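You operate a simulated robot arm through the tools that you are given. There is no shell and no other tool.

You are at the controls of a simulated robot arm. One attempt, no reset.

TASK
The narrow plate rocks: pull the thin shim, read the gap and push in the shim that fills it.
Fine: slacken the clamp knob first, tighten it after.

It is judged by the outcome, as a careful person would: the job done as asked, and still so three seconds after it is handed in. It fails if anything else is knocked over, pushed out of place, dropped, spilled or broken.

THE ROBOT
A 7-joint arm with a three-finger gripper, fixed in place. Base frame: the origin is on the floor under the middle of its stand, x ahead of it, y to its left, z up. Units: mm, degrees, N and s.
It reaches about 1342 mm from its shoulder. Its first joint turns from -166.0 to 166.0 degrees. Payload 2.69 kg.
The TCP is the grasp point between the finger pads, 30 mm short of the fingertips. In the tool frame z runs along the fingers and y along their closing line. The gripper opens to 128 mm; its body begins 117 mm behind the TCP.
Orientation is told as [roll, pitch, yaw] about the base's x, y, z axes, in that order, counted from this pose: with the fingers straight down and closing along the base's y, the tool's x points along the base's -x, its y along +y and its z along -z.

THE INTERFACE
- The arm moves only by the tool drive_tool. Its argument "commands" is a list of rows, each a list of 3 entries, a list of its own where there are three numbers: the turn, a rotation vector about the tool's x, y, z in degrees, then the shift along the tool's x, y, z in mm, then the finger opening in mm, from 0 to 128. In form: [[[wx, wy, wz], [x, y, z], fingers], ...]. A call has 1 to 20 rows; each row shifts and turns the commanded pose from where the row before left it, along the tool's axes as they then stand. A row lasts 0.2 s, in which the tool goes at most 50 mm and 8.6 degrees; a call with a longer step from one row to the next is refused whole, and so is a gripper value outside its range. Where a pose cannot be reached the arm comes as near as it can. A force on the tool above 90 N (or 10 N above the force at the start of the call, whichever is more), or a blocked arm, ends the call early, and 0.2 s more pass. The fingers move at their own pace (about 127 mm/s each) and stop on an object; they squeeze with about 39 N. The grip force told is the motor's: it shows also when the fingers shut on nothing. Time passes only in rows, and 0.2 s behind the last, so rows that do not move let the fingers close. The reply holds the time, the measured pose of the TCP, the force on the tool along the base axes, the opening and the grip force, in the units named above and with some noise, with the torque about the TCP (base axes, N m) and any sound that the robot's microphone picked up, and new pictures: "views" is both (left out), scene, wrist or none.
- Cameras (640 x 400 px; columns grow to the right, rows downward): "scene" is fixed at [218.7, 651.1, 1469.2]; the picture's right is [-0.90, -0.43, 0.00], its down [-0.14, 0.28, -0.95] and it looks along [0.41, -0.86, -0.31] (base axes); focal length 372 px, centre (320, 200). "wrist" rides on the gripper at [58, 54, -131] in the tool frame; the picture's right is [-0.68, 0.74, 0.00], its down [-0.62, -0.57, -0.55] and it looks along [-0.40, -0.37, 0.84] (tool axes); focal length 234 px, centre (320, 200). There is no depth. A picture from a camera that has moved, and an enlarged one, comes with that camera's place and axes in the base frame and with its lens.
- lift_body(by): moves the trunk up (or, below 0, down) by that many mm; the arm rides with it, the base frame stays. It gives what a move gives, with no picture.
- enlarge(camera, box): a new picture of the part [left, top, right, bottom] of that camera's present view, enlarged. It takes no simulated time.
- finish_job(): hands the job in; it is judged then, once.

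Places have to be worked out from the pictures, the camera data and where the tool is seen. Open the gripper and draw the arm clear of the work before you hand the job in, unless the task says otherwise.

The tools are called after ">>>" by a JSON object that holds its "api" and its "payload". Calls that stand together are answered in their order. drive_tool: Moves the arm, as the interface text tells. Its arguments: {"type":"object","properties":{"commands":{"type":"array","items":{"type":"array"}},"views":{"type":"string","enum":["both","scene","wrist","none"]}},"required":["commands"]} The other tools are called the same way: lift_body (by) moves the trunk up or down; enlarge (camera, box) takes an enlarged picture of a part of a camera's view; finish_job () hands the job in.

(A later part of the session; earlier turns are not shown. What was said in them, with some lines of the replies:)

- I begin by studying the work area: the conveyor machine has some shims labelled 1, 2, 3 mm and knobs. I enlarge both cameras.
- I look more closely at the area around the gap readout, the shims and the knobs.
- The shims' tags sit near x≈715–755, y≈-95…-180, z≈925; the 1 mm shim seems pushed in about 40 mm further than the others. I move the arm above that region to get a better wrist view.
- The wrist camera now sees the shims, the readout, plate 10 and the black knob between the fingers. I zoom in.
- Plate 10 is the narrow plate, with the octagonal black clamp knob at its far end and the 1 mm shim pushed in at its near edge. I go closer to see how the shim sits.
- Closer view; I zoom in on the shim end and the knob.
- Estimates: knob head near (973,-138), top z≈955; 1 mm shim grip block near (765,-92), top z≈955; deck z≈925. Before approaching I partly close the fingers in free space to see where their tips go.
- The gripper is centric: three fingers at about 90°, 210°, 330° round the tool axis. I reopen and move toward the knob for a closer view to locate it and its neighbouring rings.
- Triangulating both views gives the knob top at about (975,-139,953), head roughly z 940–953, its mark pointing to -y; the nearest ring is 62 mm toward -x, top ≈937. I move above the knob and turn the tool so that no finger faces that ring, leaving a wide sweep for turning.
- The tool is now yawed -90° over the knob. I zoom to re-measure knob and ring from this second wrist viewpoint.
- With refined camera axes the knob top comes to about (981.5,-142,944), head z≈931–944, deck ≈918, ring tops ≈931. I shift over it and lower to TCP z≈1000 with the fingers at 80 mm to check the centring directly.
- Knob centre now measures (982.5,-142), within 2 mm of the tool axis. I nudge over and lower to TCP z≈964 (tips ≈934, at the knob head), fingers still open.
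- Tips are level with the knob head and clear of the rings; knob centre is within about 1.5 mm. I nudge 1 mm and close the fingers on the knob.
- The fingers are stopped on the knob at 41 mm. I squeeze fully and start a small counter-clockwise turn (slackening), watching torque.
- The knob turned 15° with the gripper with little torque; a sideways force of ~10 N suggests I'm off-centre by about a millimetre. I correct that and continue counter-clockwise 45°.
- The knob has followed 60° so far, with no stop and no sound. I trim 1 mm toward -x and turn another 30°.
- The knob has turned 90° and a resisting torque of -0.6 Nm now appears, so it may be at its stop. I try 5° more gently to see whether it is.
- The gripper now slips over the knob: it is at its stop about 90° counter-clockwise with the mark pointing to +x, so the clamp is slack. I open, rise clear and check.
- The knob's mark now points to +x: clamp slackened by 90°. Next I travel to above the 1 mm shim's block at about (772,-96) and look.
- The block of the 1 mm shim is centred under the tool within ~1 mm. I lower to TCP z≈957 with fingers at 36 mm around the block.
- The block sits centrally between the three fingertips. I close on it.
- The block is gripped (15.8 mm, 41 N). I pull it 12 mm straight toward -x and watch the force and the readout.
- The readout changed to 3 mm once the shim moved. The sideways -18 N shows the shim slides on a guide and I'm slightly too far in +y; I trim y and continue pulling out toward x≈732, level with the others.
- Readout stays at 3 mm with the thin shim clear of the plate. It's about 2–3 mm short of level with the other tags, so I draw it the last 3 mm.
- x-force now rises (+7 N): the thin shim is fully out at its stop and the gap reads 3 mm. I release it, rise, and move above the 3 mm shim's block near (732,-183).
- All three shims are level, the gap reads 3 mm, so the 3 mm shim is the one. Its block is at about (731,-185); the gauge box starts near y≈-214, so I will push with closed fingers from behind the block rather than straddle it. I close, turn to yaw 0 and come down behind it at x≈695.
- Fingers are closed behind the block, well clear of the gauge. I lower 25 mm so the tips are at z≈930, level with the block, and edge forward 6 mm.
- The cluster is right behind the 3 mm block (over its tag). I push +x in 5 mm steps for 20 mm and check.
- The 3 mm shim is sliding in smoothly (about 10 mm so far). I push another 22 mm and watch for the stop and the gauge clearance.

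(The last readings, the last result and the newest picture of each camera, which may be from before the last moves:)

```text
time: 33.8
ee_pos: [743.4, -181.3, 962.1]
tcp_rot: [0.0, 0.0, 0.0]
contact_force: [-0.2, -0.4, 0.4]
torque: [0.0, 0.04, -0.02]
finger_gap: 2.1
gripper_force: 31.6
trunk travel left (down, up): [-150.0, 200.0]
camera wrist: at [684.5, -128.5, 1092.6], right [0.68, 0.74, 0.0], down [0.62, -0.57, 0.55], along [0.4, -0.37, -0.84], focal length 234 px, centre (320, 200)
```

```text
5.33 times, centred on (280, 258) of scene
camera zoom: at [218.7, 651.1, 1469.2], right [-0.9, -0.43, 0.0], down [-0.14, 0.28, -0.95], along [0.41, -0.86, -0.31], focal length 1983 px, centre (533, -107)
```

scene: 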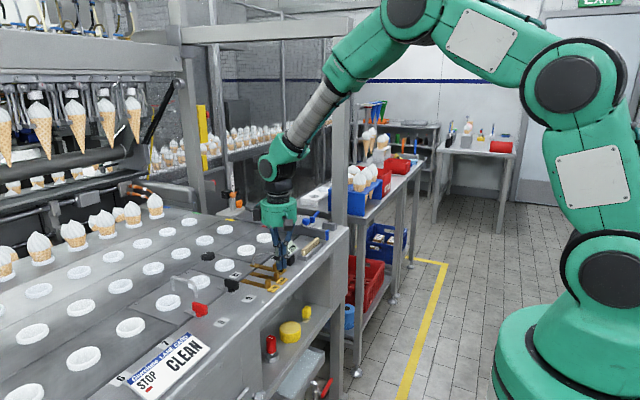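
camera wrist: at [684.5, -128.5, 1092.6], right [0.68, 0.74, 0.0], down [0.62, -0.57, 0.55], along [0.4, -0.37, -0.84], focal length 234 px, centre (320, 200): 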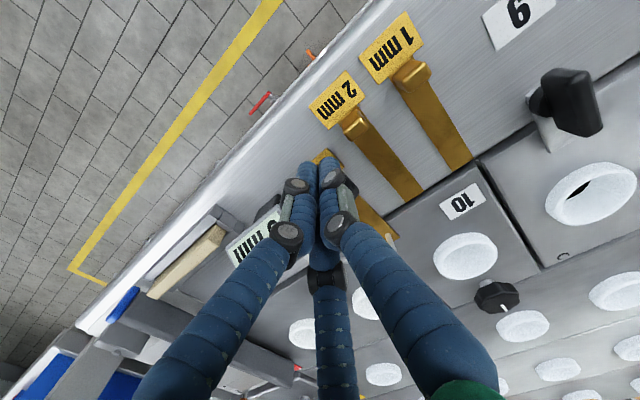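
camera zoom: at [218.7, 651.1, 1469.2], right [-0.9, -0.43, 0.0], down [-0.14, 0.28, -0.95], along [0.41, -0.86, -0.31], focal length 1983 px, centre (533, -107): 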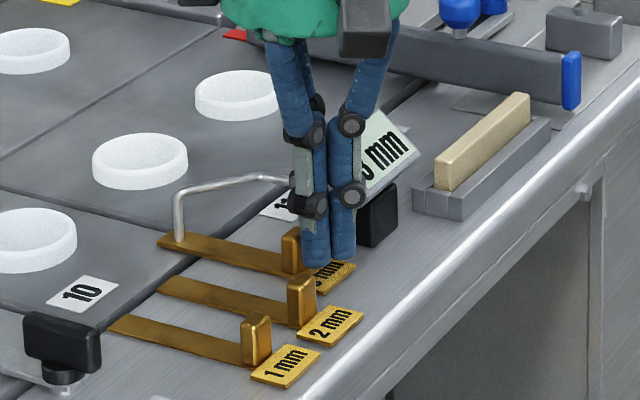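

The shim is ~31 mm in of about 40. I push 8 mm further in small steps, watching for the stop.

>>> {"api": "drive_tool", "payload": {"commands": [[[0, 0, 0], [-3, 0, 0], 0], [[0, 0, 0], [-3, 0, 0], 0], [[0, 0, 0], [-2, 0, 0], 0], [[0, 0, 0], [0, 0, 0], 0]], "views": "both"}}

>>> {"api": "enlarge", "payload": {"camera": "scene", "box": [220, 220, 340, 295]}}

>>> {"api": "enlarge", "payload": {"camera": "wrist", "box": [200, 150, 400, 280]}}

```text
time: 34.8
ee_pos: [751.2, -179.9, 962.7]
tcp_rot: [0.0, 0.0, 0.0]
contact_force: [-0.3, -0.4, -0.4]
torque: [-0.01, 0.0, 0.0]
finger_gap: 1.8
gripper_force: 31.5
trunk travel left (down, up): [-150.0, 200.0]
camera wrist: at [692.8, -127.7, 1092.6], right [0.68, 0.74, 0.0], down [0.62, -0.57, 0.55], along [0.4, -0.37, -0.84], focal length 234 px, centre (320, 200)
```

scene: 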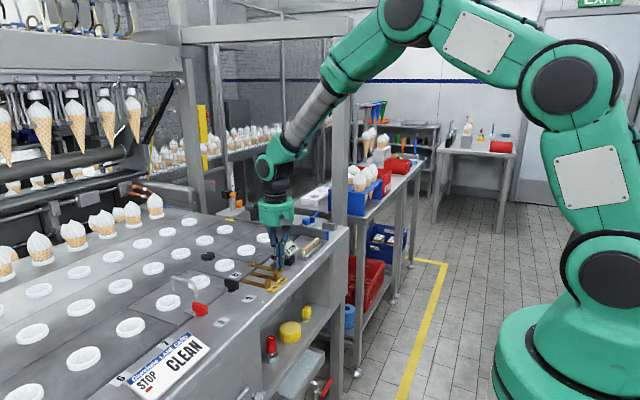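
wrist: 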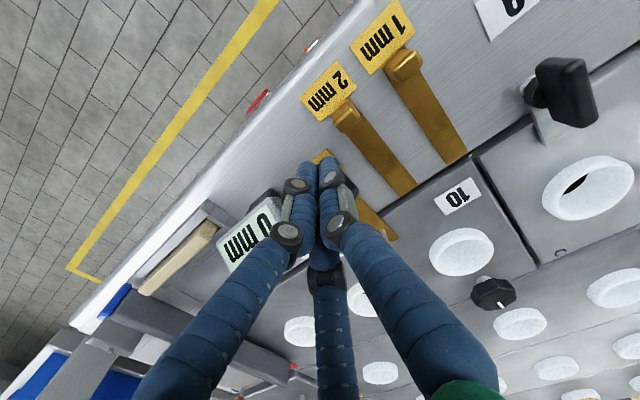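

```text
5.33 times, centred on (280, 258) of scene
camera zoom: at [218.7, 651.1, 1469.2], right [-0.9, -0.43, 0.0], down [-0.14, 0.28, -0.95], along [0.41, -0.86, -0.31], focal length 1983 px, centre (533, -107)
```

zoom: 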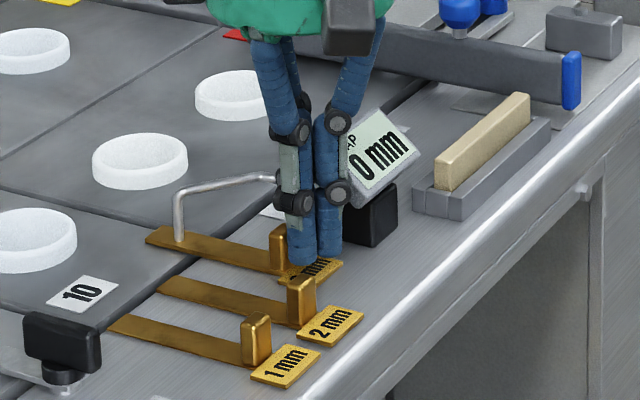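

```text
3.08 times, centred on (300, 215) of wrist
camera zoom: at [692.8, -127.7, 1092.6], right [0.68, 0.74, 0.0], down [0.62, -0.57, 0.55], along [0.4, -0.37, -0.84], focal length 720 px, centre (382, 154)
```

zoom: 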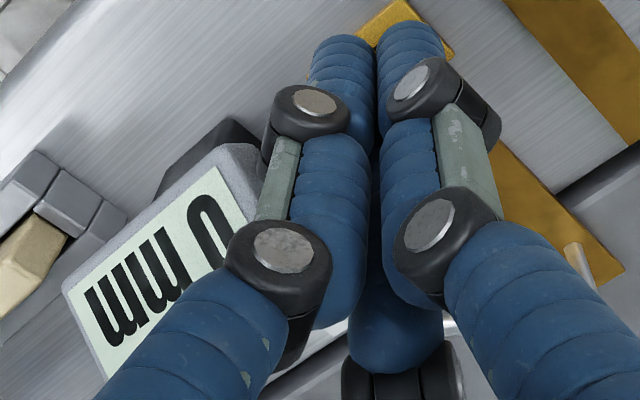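

The gauge now reads 0 mm: the 3 mm shim fills the gap. I push the last couple of millimetres to seat it at its stop.

>>> {"api": "drive_tool", "payload": {"commands": [[[0, 0, 0], [-1, 0, 0], 0], [[0, 0, 0], [-1, 0, 0], 0], [[0, 0, 0], [0, 0, 0], 0]], "views": "scene"}}

>>> {"api": "enlarge", "payload": {"camera": "scene", "box": [220, 220, 340, 295]}}

```text
time: 35.6
ee_pos: [752.1, -179.7, 961.7]
tcp_rot: [0.0, 0.1, -0.1]
contact_force: [-10.3, 1.2, 1.4]
torque: [0.02, 0.11, -0.02]
finger_gap: 2.3
gripper_force: 31.4
trunk travel left (down, up): [-150.0, 200.0]
```

scene: 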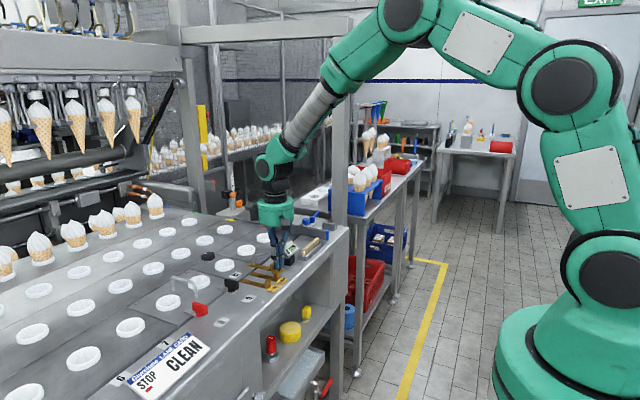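

```text
5.33 times, centred on (280, 258) of scene
camera zoom: at [218.7, 651.1, 1469.2], right [-0.9, -0.43, 0.0], down [-0.14, 0.28, -0.95], along [0.41, -0.86, -0.31], focal length 1983 px, centre (533, -107)
```

zoom: 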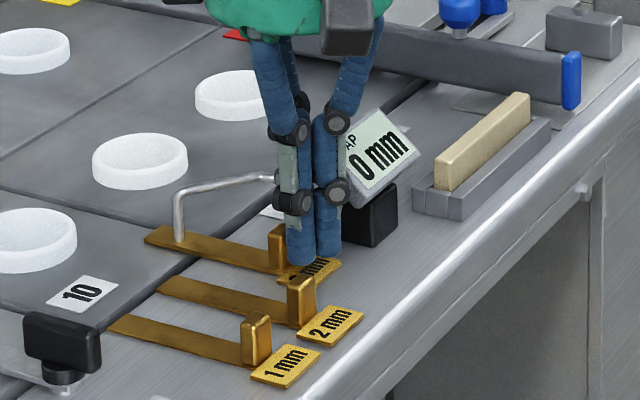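

x-force of -10 N shows the 3 mm shim is seated at its stop and the gap reads 0. I back off, rise and check everything before returning to the knob.

>>> {"api": "drive_tool", "payload": {"commands": [[[0, 0, 0], [8, 0, 0], 0], [[0, 0, 0], [16, 0, 0], 0], [[0, 0, 0], [0, 0, -40], 0], [[0, 0, 0], [0, 0, -45], 0], [[0, 0, 0], [0, 0, 0], 60], [[0, 0, 0], [0, 0, 0], 60], [[0, 0, 0], [0, 0, 0], 60]], "views": "both"}}

>>> {"api": "enlarge", "payload": {"camera": "scene", "box": [200, 220, 320, 295]}}

>>> {"api": "enlarge", "payload": {"camera": "wrist", "box": [240, 80, 440, 220]}}

```text
time: 37.2
ee_pos: [729.6, -181.7, 1047.2]
tcp_rot: [-0.1, 0.0, -0.1]
contact_force: [0.1, 1.2, 0.3]
torque: [0.04, 0.02, -0.02]
finger_gap: 60.1
gripper_force: 0.0
trunk travel left (down, up): [-150.0, 200.0]
camera wrist: at [671.9, -129.0, 1178.5], right [0.68, 0.74, 0.0], down [0.62, -0.57, 0.55], along [0.4, -0.37, -0.84], focal length 234 px, centre (320, 200)
```

scene: 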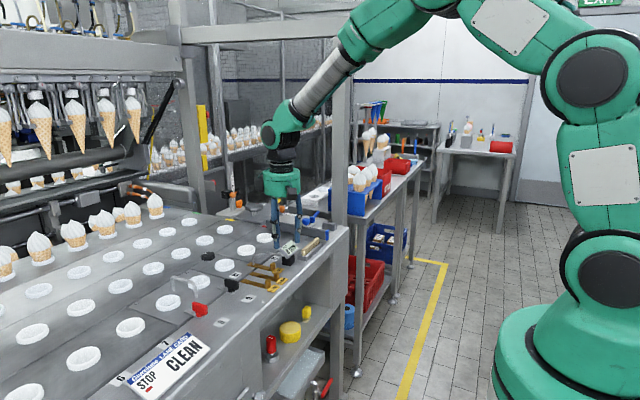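
wrist: 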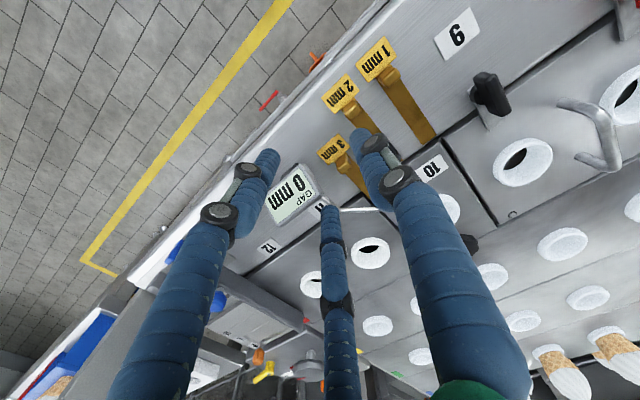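

```text
5.33 times, centred on (260, 258) of scene
camera zoom: at [218.7, 651.1, 1469.2], right [-0.9, -0.43, 0.0], down [-0.14, 0.28, -0.95], along [0.41, -0.86, -0.31], focal length 1983 px, centre (640, -107)
```

zoom: 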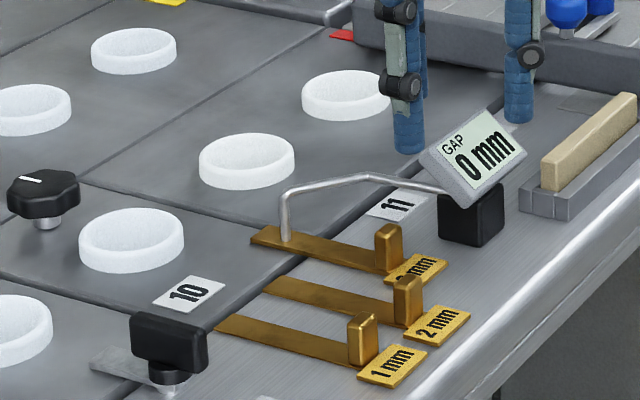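

```text
2.86 times, centred on (340, 150) of wrist
camera zoom: at [671.9, -129.0, 1178.5], right [0.68, 0.74, 0.0], down [0.62, -0.57, 0.55], along [0.4, -0.37, -0.84], focal length 669 px, centre (263, 343)
```

zoom: 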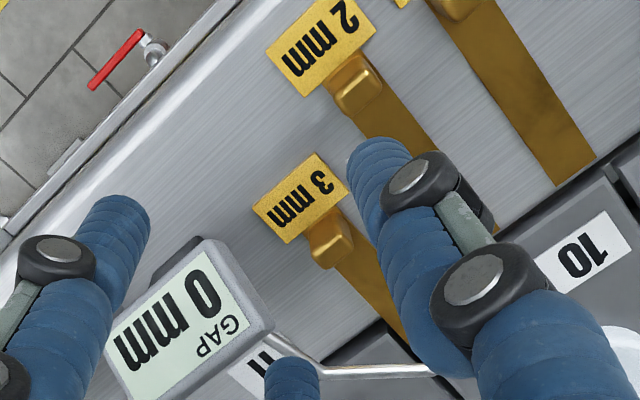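

Gap reads 0 mm, the 3 mm shim is in, 1 and 2 mm out. Now I travel back above the knob at about (981,-140), keeping yaw 0.

>>> {"api": "drive_tool", "payload": {"commands": [[[0, 0, 0], [-31, 5, 0], 70], [[0, 0, 0], [-45, 7, 0], 70], [[0, 0, 0], [-45, 7, 0], 70], [[0, 0, 0], [-45, 7, 0], 70], [[0, 0, 0], [-45, 8, 0], 70], [[0, 0, 0], [-40, 7, 0], 70], [[0, 0, 0], [0, 0, 30], 70], [[0, 0, 0], [0, 0, 0], 70]], "views": "both"}}

>>> {"api": "enlarge", "payload": {"camera": "wrist", "box": [240, 110, 400, 270]}}

>>> {"api": "enlarge", "payload": {"camera": "scene", "box": [160, 220, 260, 290]}}

```text
time: 39.0
ee_pos: [982.5, -139.1, 1015.1]
tcp_rot: [0.0, 0.0, 0.0]
contact_force: [-0.1, 0.0, 0.4]
torque: [0.0, 0.05, -0.02]
finger_gap: 70.0
gripper_force: 0.0
trunk travel left (down, up): [-150.0, 200.0]
camera wrist: at [922.9, -86.8, 1145.5], right [0.68, 0.74, 0.0], down [0.62, -0.57, 0.55], along [0.4, -0.37, -0.84], focal length 234 px, centre (320, 200)
```

scene: 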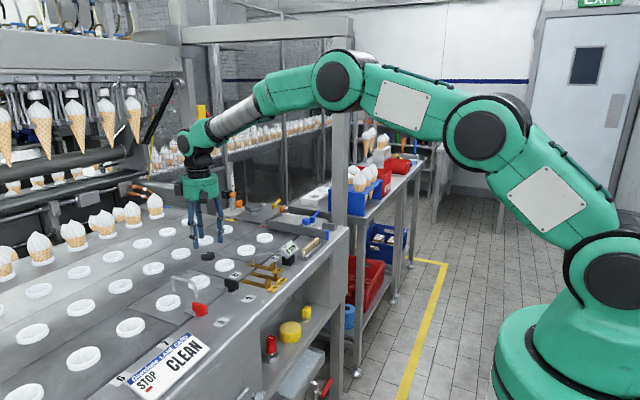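
wrist: 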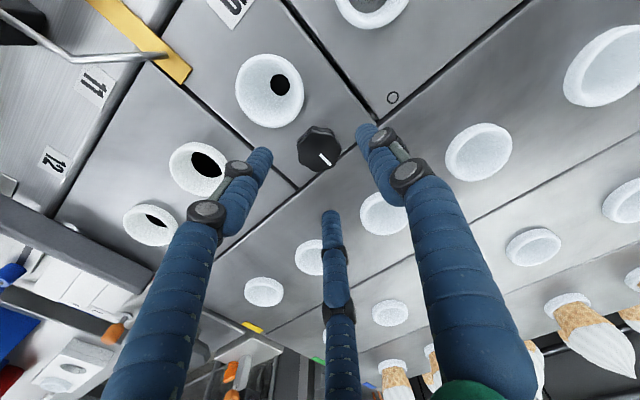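

```text
2.50 times, centred on (320, 190) of wrist
camera zoom: at [922.9, -86.8, 1145.5], right [0.68, 0.74, 0.0], down [0.62, -0.57, 0.55], along [0.4, -0.37, -0.84], focal length 585 px, centre (320, 225)
```

zoom: 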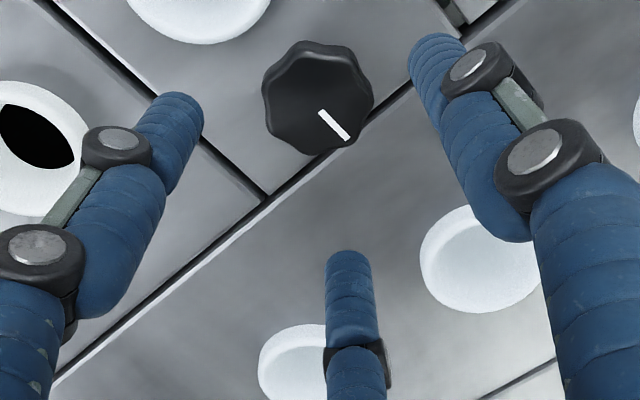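

```text
5.71 times, centred on (210, 255) of scene
camera zoom: at [218.7, 651.1, 1469.2], right [-0.9, -0.43, 0.0], down [-0.14, 0.28, -0.95], along [0.41, -0.86, -0.31], focal length 2125 px, centre (949, -114)
```

zoom: 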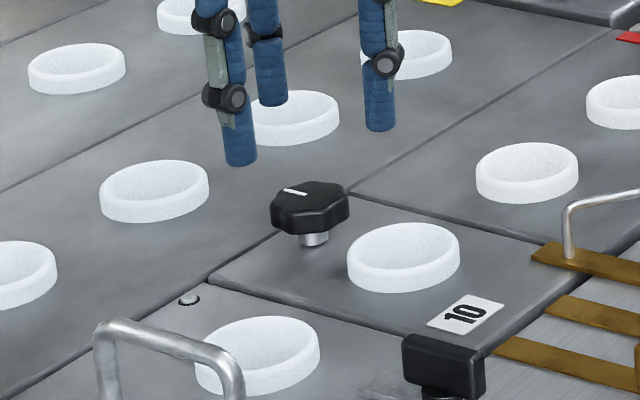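

The knob's centre measures (981,-140.6), right on the tool axis, mark pointing +x. I lower to z≈965 with fingers at 62 mm and close on it.

>>> {"api": "drive_tool", "payload": {"commands": [[[0, 0, 0], [0, 0, 10], 62], [[0, 0, 0], [0, 0, 20], 62], [[0, 0, 0], [0, 0, 20], 62], [[0, 0, 0], [0, 0, 0], 62], [[0, 0, 0], [0, 0, 0], 50], [[0, 0, 0], [0, 0, 0], 42], [[0, 0, 0], [0, 0, 0], 34], [[0, 0, 0], [0, 0, 0], 25], [[0, 0, 0], [0, 0, 0], 25]], "views": "wrist"}}

>>> {"api": "enlarge", "payload": {"camera": "wrist", "box": [240, 110, 400, 270]}}

>>> {"api": "enlarge", "payload": {"camera": "scene", "box": [160, 220, 260, 290]}}

```text
time: 41.0
ee_pos: [981.1, -139.2, 965.9]
tcp_rot: [0.0, 0.0, 0.0]
contact_force: [-6.8, -4.5, 0.0]
torque: [-0.2, 0.19, -0.06]
finger_gap: 39.7
gripper_force: 10.8
trunk travel left (down, up): [-150.0, 200.0]
camera wrist: at [922.6, -87.2, 1096.6], right [0.68, 0.74, 0.0], down [0.62, -0.57, 0.55], along [0.4, -0.37, -0.84], focal length 234 px, centre (320, 200)
```

wrist: 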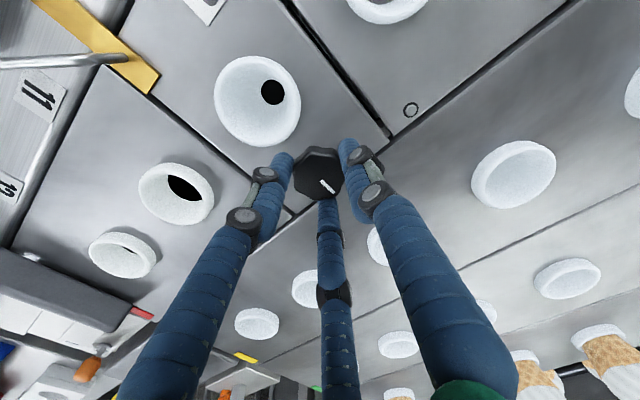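

```text
2.50 times, centred on (320, 190) of wrist
camera zoom: at [922.6, -87.2, 1096.6], right [0.68, 0.74, 0.0], down [0.62, -0.57, 0.55], along [0.4, -0.37, -0.84], focal length 585 px, centre (320, 225)
```

zoom: 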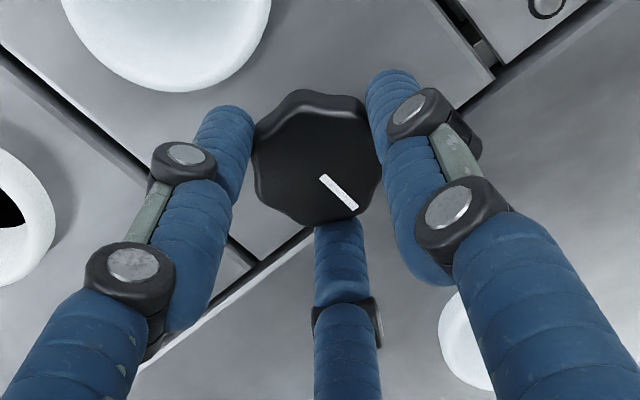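

```text
5.71 times, centred on (210, 255) of scene
camera zoom: at [218.7, 651.1, 1469.2], right [-0.9, -0.43, 0.0], down [-0.14, 0.28, -0.95], along [0.41, -0.86, -0.31], focal length 2125 px, centre (949, -114)
```

zoom: 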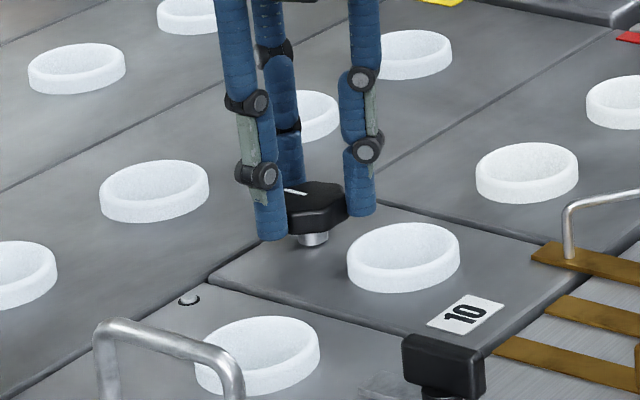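

The fingers hold the knob. I trim slightly and turn clockwise (tightening) 45° first.

>>> {"api": "drive_tool", "payload": {"commands": [[[0, 0, 0], [0.8, -0.5, 0], 25], [[0, 0, 0], [0, 0, 0], 25], [[0, 0, 7.5], [0, 0, 0], 25], [[0, 0, 7.5], [0, 0, 0], 25], [[0, 0, 7.5], [0, 0, 0], 25], [[0, 0, 7.5], [0, 0, 0], 25], [[0, 0, 7.5], [0, 0, 0], 25], [[0, 0, 7.5], [0, 0, 0], 25], [[0, 0, 0], [0, 0, 0], 25]], "views": "wrist"}}

>>> {"api": "enlarge", "payload": {"camera": "wrist", "box": [240, 110, 400, 270]}}

>>> {"api": "enlarge", "payload": {"camera": "scene", "box": [180, 230, 320, 310]}}

```text
time: 43.0
ee_pos: [980.5, -140.4, 965.6]
tcp_rot: [0.0, -0.1, -45.0]
contact_force: [20.9, -1.2, -4.1]
torque: [-0.05, -0.77, -0.01]
finger_gap: 39.2
gripper_force: 45.4
trunk travel left (down, up): [-150.0, 200.0]
camera wrist: at [977.8, -62.2, 1096.7], right [1.0, 0.04, 0.0], down [0.03, -0.84, 0.55], along [0.02, -0.55, -0.84], focal length 234 px, centre (320, 200)
```

wrist: 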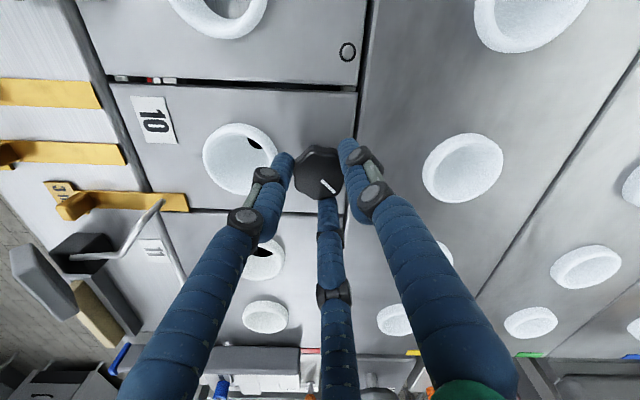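

```text
2.50 times, centred on (320, 190) of wrist
camera zoom: at [977.8, -62.2, 1096.7], right [1.0, 0.04, 0.0], down [0.03, -0.84, 0.55], along [0.02, -0.55, -0.84], focal length 585 px, centre (320, 225)
```

zoom: 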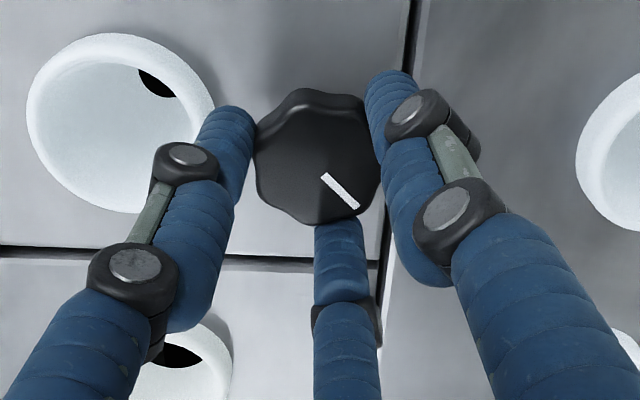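

```text
4.57 times, centred on (250, 270) of scene
camera zoom: at [218.7, 651.1, 1469.2], right [-0.9, -0.43, 0.0], down [-0.14, 0.28, -0.95], along [0.41, -0.86, -0.31], focal length 1700 px, centre (640, -120)
```

zoom: 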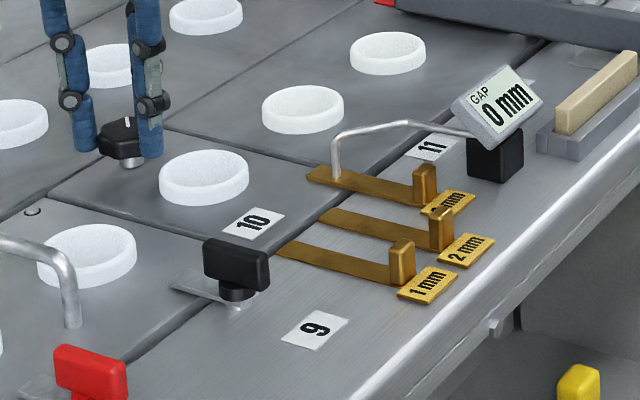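

A +21 N x-force appeared while the finger passed the ring; the ring has not moved in the picture. I ease the tool +1.8 mm in x and read the force before turning on.

>>> {"api": "drive_tool", "payload": {"commands": [[[0, 0, 0], [-1.3, 1.3, 0], 25], [[0, 0, 0], [0, 0, 0], 25]], "views": "wrist"}}

>>> {"api": "enlarge", "payload": {"camera": "wrist", "box": [240, 120, 360, 210]}}

```text
time: 43.6
ee_pos: [981.8, -140.2, 967.2]
tcp_rot: [-0.1, 0.1, -45.0]
contact_force: [5.1, 0.1, 1.9]
torque: [0.21, 0.48, 0.02]
finger_gap: 38.9
gripper_force: 45.2
trunk travel left (down, up): [-150.0, 200.0]
camera wrist: at [978.1, -62.3, 1096.7], right [1.0, 0.04, 0.0], down [0.04, -0.84, 0.55], along [0.02, -0.55, -0.84], focal length 234 px, centre (320, 200)
```

wrist: 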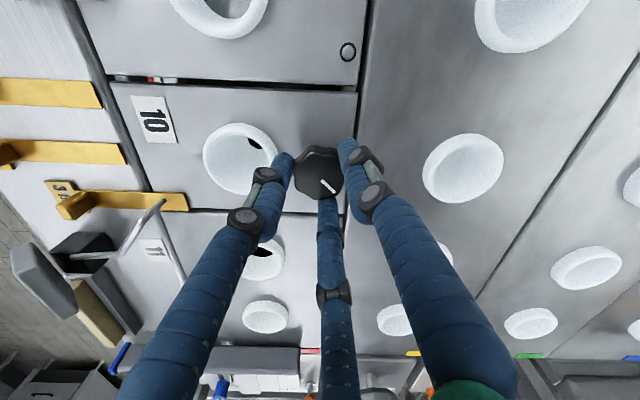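

```text
4.44 times, centred on (300, 165) of wrist
camera zoom: at [978.1, -62.3, 1096.7], right [1.0, 0.04, 0.0], down [0.04, -0.84, 0.55], along [0.02, -0.55, -0.84], focal length 1041 px, centre (409, 356)
```

zoom: 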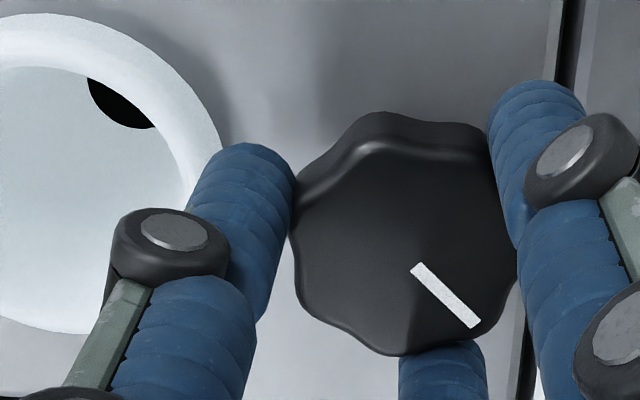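

Force is down to 5 N and the ring is untouched. I continue clockwise another 37.5°.

>>> {"api": "drive_tool", "payload": {"commands": [[[0, 0, 7.5], [-0.3, 0.3, 0], 25], [[0, 0, 7.5], [0, 0, 0], 25], [[0, 0, 7.5], [0, 0, 0], 25], [[0, 0, 7.5], [0, 0, 0], 25], [[0, 0, 7.5], [0, 0, 0], 25], [[0, 0, 0], [0, 0, 0], 25]], "views": "wrist"}}

>>> {"api": "enlarge", "payload": {"camera": "wrist", "box": [240, 120, 400, 240]}}

>>> {"api": "enlarge", "payload": {"camera": "scene", "box": [180, 230, 320, 310]}}

```text
time: 45.0
ee_pos: [981.6, -141.2, 965.8]
tcp_rot: [0.0, 0.0, -82.6]
contact_force: [-2.5, -2.0, -2.8]
torque: [-0.17, 0.18, 0.01]
finger_gap: 38.9
gripper_force: 45.3
trunk travel left (down, up): [-150.0, 200.0]
camera wrist: at [1027.1, -76.9, 1096.7], right [0.82, -0.58, 0.0], down [-0.48, -0.68, 0.55], along [-0.32, -0.45, -0.84], focal length 234 px, centre (320, 200)
```

wrist: 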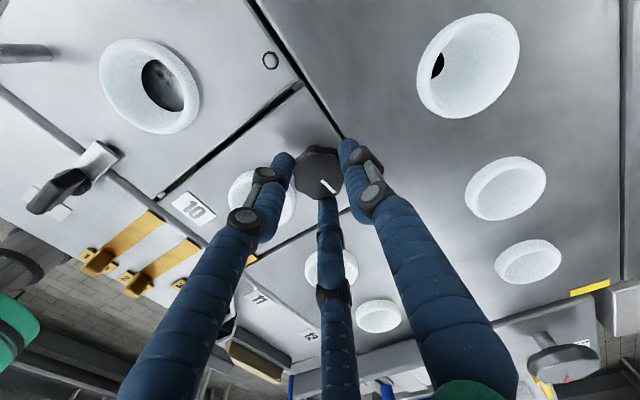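

```text
3.33 times, centred on (320, 180) of wrist
camera zoom: at [1027.1, -76.9, 1096.7], right [0.82, -0.58, 0.0], down [-0.48, -0.68, 0.55], along [-0.32, -0.45, -0.84], focal length 781 px, centre (320, 267)
```

zoom: 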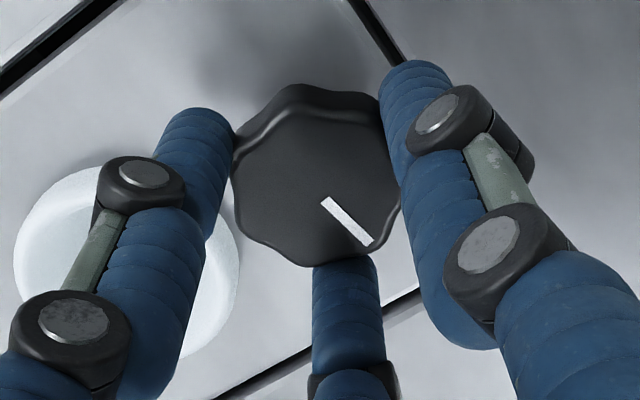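

```text
4.57 times, centred on (250, 270) of scene
camera zoom: at [218.7, 651.1, 1469.2], right [-0.9, -0.43, 0.0], down [-0.14, 0.28, -0.95], along [0.41, -0.86, -0.31], focal length 1700 px, centre (640, -120)
```

zoom: 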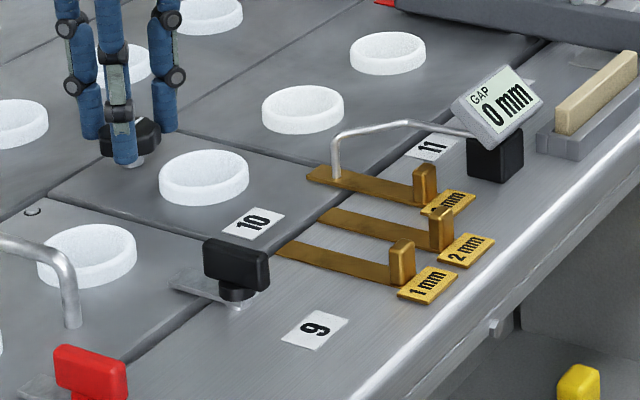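

The knob has followed 82° and still turns freely. I go on 12° more, looking for the tightening torque.

>>> {"api": "drive_tool", "payload": {"commands": [[[0, 0, 4], [0, 0, 0], 25], [[0, 0, 4], [0, 0, 0], 25], [[0, 0, 4], [0, 0, 0], 25], [[0, 0, 0], [0, 0, 0], 25]], "views": "wrist"}}

>>> {"api": "enlarge", "payload": {"camera": "wrist", "box": [240, 120, 400, 240]}}

```text
time: 46.0
ee_pos: [981.3, -139.6, 966.8]
tcp_rot: [0.1, -0.1, -94.6]
contact_force: [-6.4, -1.7, -5.5]
torque: [0.02, 0.21, 0.01]
finger_gap: 39.0
gripper_force: 45.3
trunk travel left (down, up): [-150.0, 200.0]
camera wrist: at [1039.5, -87.9, 1096.7], right [0.68, -0.73, 0.0], down [-0.61, -0.57, 0.55], along [-0.4, -0.37, -0.84], focal length 234 px, centre (320, 200)
```

wrist: 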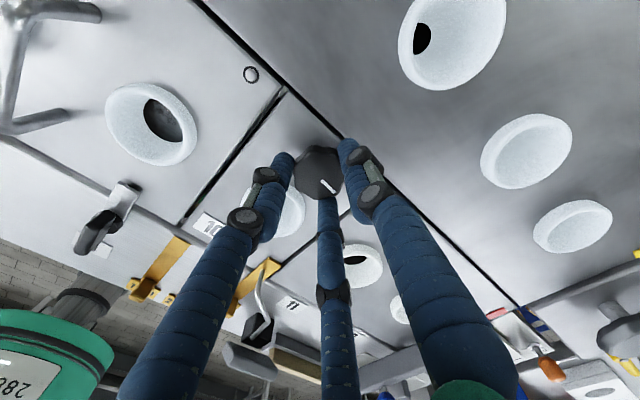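

```text
3.33 times, centred on (320, 180) of wrist
camera zoom: at [1039.5, -87.9, 1096.7], right [0.68, -0.73, 0.0], down [-0.61, -0.57, 0.55], along [-0.4, -0.37, -0.84], focal length 781 px, centre (320, 267)
```

zoom: 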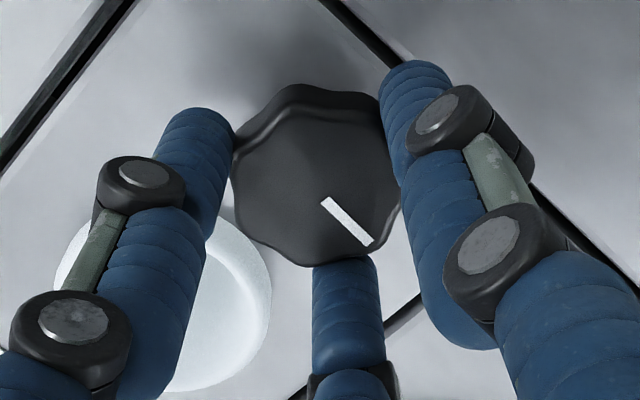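

The mark is now back near its original direction with no resistance yet. I turn a little further, 8°, to feel for the snug stop.

>>> {"api": "drive_tool", "payload": {"commands": [[[0, 0, 4], [0, 0, 0], 25], [[0, 0, 4], [0, 0, 0], 25], [[0, 0, 0], [0, 0, 0], 25]], "views": "wrist"}}

>>> {"api": "enlarge", "payload": {"camera": "wrist", "box": [240, 120, 400, 240]}}

>>> {"api": "enlarge", "payload": {"camera": "scene", "box": [180, 230, 260, 290]}}

```text
time: 46.8
ee_pos: [982.0, -139.1, 966.8]
tcp_rot: [-0.1, 0.1, -102.6]
contact_force: [-9.1, -2.9, -6.5]
torque: [-0.19, 0.32, 0.49]
finger_gap: 39.0
gripper_force: 45.3
trunk travel left (down, up): [-150.0, 200.0]
camera wrist: at [1046.5, -96.6, 1096.8], right [0.57, -0.82, 0.0], down [-0.69, -0.48, 0.55], along [-0.45, -0.31, -0.84], focal length 234 px, centre (320, 200)
```

wrist: 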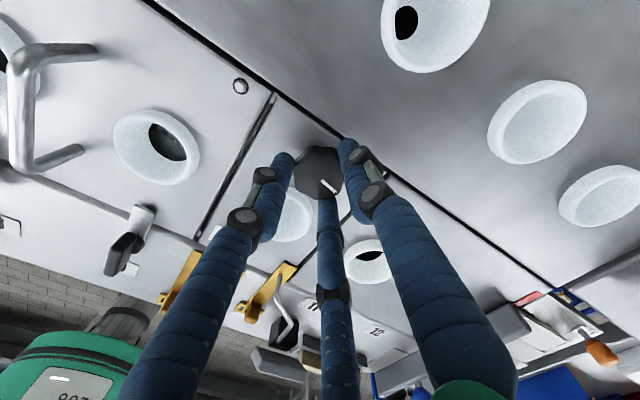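

```text
3.33 times, centred on (320, 180) of wrist
camera zoom: at [1046.5, -96.6, 1096.8], right [0.57, -0.82, 0.0], down [-0.69, -0.48, 0.55], along [-0.45, -0.31, -0.84], focal length 781 px, centre (320, 267)
```

zoom: 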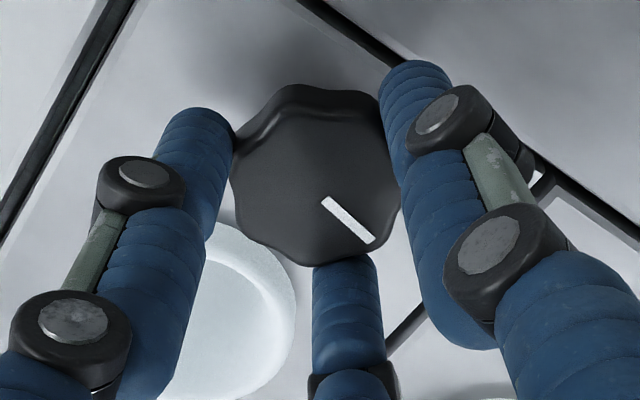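

```text
6.67 times, centred on (220, 260) of scene
camera zoom: at [218.7, 651.1, 1469.2], right [-0.9, -0.43, 0.0], down [-0.14, 0.28, -0.95], along [0.41, -0.86, -0.31], focal length 2479 px, centre (987, -200)
```

zoom: 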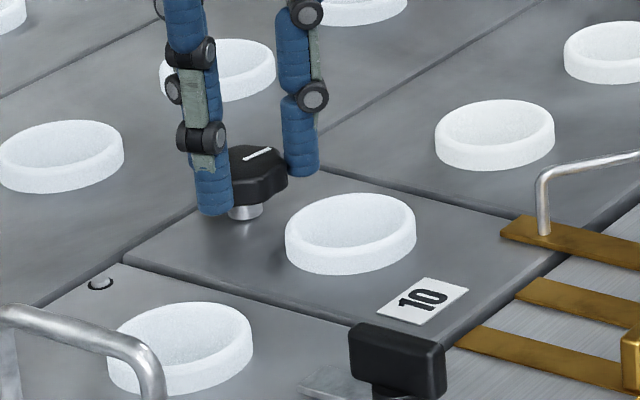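

A resisting torque of +0.5 Nm has appeared and the fingers begin to slip: the knob is tight at its stop. I give 3° more for snugness, then open and rise.

>>> {"api": "drive_tool", "payload": {"commands": [[[0, 0, 3], [0, 0, 0], 25], [[0, 0, 0], [0, 0, 0], 25], [[0, 0, 0], [0, 0, 0], 60], [[0, 0, 0], [0, 0, 0], 60], [[0, 0, 0], [0, 0, 0], 60], [[0, 0, 0], [0, 0, -30], 60], [[0, 0, 0], [0, 0, -45], 60], [[0, 0, 0], [0, 0, -30], 60], [[0, 0, 0], [0, 0, 0], 60]], "views": "both"}}

>>> {"api": "enlarge", "payload": {"camera": "scene", "box": [180, 220, 320, 310]}}

>>> {"api": "enlarge", "payload": {"camera": "wrist", "box": [240, 60, 400, 180]}}

```text
time: 48.8
ee_pos: [979.5, -140.0, 1070.5]
tcp_rot: [0.0, 0.0, -105.4]
contact_force: [-0.8, 0.0, -0.9]
torque: [0.0, -0.04, -0.04]
finger_gap: 60.0
gripper_force: 0.0
trunk travel left (down, up): [-150.0, 200.0]
camera wrist: at [1047.4, -100.1, 1202.3], right [0.53, -0.85, 0.0], down [-0.71, -0.44, 0.55], along [-0.47, -0.29, -0.84], focal length 234 px, centre (320, 200)
```

scene: 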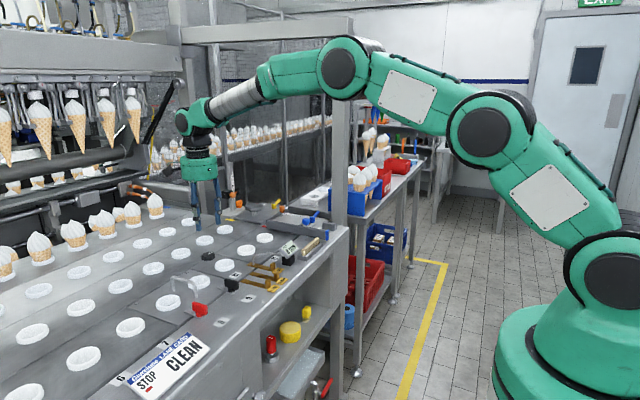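
wrist: 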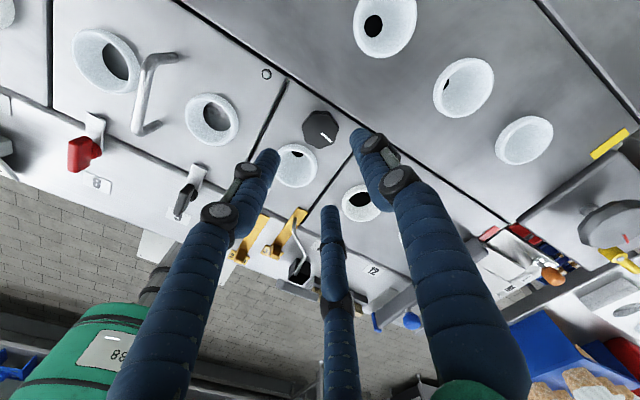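

```text
4.44 times, centred on (250, 265) of scene
camera zoom: at [218.7, 651.1, 1469.2], right [-0.9, -0.43, 0.0], down [-0.14, 0.28, -0.95], along [0.41, -0.86, -0.31], focal length 1653 px, centre (631, -89)
```

zoom: 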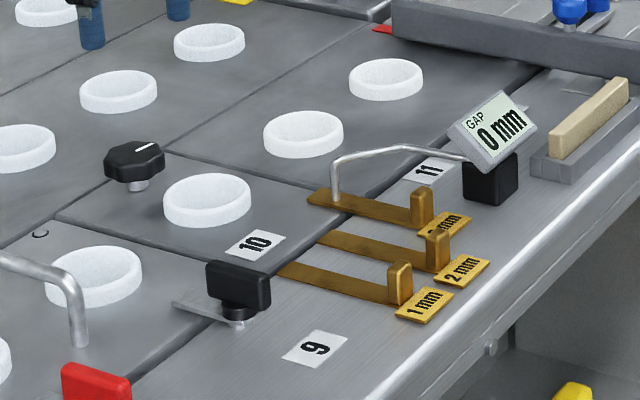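

```text
3.33 times, centred on (320, 120) of wrist
camera zoom: at [1047.4, -100.1, 1202.3], right [0.53, -0.85, 0.0], down [-0.71, -0.44, 0.55], along [-0.47, -0.29, -0.84], focal length 781 px, centre (320, 467)
```

zoom: 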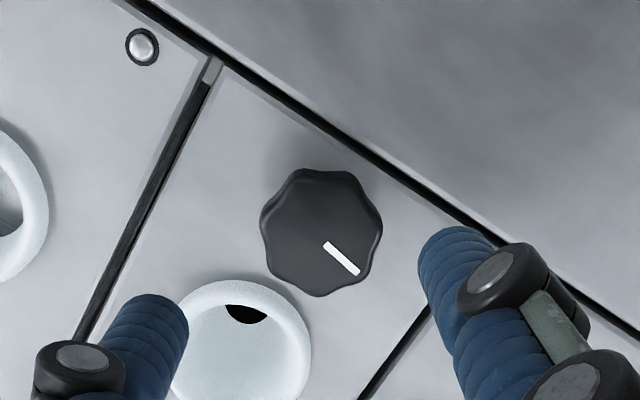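

Knob tight with its mark a little past its original -y direction, gap reads 0 mm, 3 mm shim in, everything else in place. I draw the arm up and back clear of the machine with the gripper open.

>>> {"api": "drive_tool", "payload": {"commands": [[[0, 0, 0], [0, 0, -40], 60], [[0, 0, 0], [0, 0, -45], 60], [[0, 0, 0], [0, 0, -45], 60], [[0, 0, 0], [-8, -29, 0], 60], [[0, 0, 0], [-12, -43.4, 0], 60], [[0, 0, 0], [-12, -43.4, 0], 60], [[0, 0, 0], [-12, -43.4, 0], 60], [[0, 0, 0], [-12, -43.4, 0], 60], [[0, 0, 0], [-12, -43.4, 0], 60], [[0, 0, 0], [-12, -43.4, 0], 80], [[0, 0, 0], [-12, -43.4, 0], 100], [[0, 0, 0], [-5, -18, 0], 120], [[0, 0, 0], [0, 0, 0], 120], [[0, 0, 0], [0, 0, 0], 120]], "views": "both"}}

>>> {"api": "enlarge", "payload": {"camera": "scene", "box": [140, 180, 360, 320]}}

>>> {"api": "enlarge", "payload": {"camera": "scene", "box": [180, 220, 320, 310]}}

```text
time: 51.8
ee_pos: [617.9, -139.3, 1201.8]
tcp_rot: [0.0, 0.0, -105.5]
contact_force: [0.0, -0.2, 0.4]
torque: [0.02, 0.04, 0.0]
finger_gap: 120.2
gripper_force: 0.0
trunk travel left (down, up): [-150.0, 200.0]
camera wrist: at [685.6, -99.0, 1331.9], right [0.53, -0.85, 0.0], down [-0.71, -0.44, 0.55], along [-0.47, -0.29, -0.84], focal length 234 px, centre (320, 200)
```

scene: 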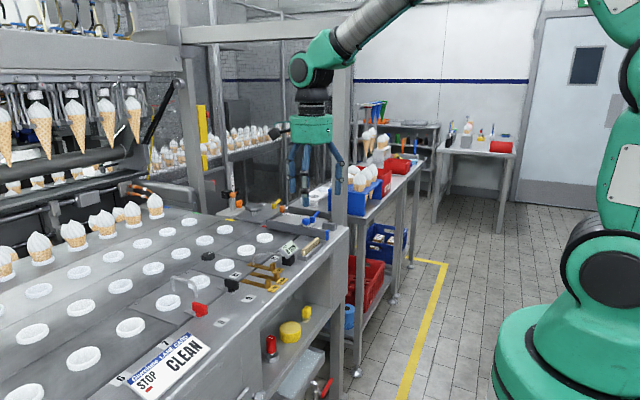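
wrist: 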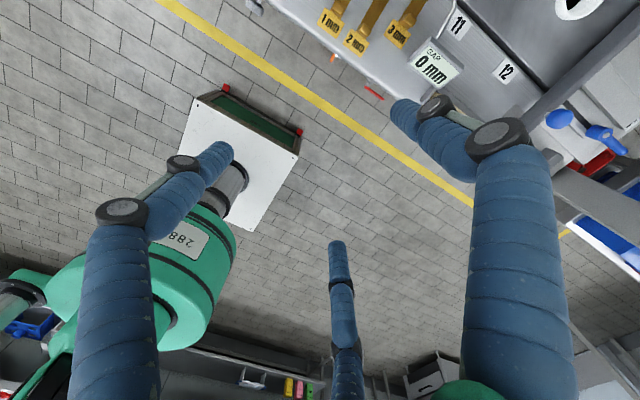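

```text
2.86 times, centred on (250, 250) of scene
camera zoom: at [218.7, 651.1, 1469.2], right [-0.9, -0.43, 0.0], down [-0.14, 0.28, -0.95], along [0.41, -0.86, -0.31], focal length 1062 px, centre (520, 57)
```

zoom: 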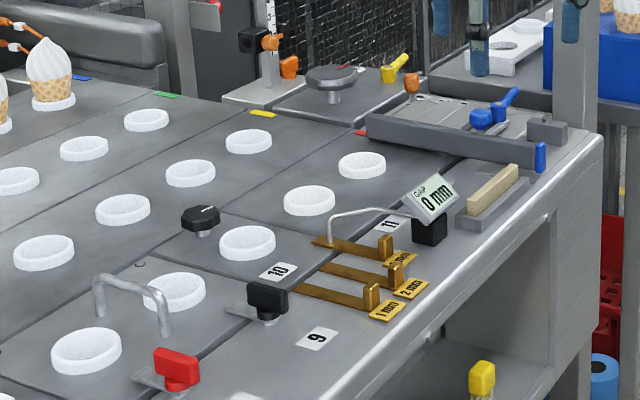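

```text
4.44 times, centred on (250, 265) of scene
camera zoom: at [218.7, 651.1, 1469.2], right [-0.9, -0.43, 0.0], down [-0.14, 0.28, -0.95], along [0.41, -0.86, -0.31], focal length 1653 px, centre (631, -89)
```

zoom: 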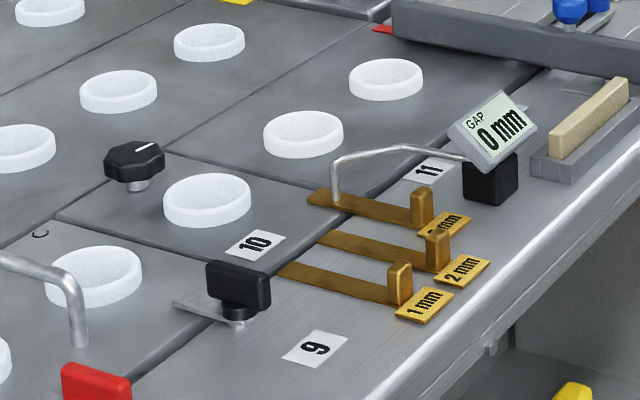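

The arm is clear and open: gap 0 mm, 3 mm shim seated, thin shim out, knob tightened, and the rings and fittings stand where they were at the start. I hand the job in.

>>> {"api": "finish_job", "payload": {}}

```text
The job is handed in.
```

The narrow plate (plate 10) is shimmed with the 3 mm shim. The gauge reads 0 mm, and the clamp knob is tight again.

- **Slackening:** I turned the black clamp knob counter-clockwise about 90°, to its stop.
- **Reading the gap:** With the 1 mm shim in, the gauge showed 2 mm. With that shim pulled fully out, it read 3 mm.
- **Shimming:** I pushed the 3 mm shim in to its stop and the gauge dropped to 0 mm. The 1 mm and 2 mm shims are out, level with each other.
- **Tightening:** I turned the knob clockwise to its stop. Its mark now points a few degrees past where it started.

While I was tightening, the tool picked up about 21 N of sideways force as a finger passed close to the neighbouring white ring. I eased off straight away, and later pictures show the ring in its original place. Nothing else looks moved in the final pictures. The gripper is open and the arm is clear of the machine.
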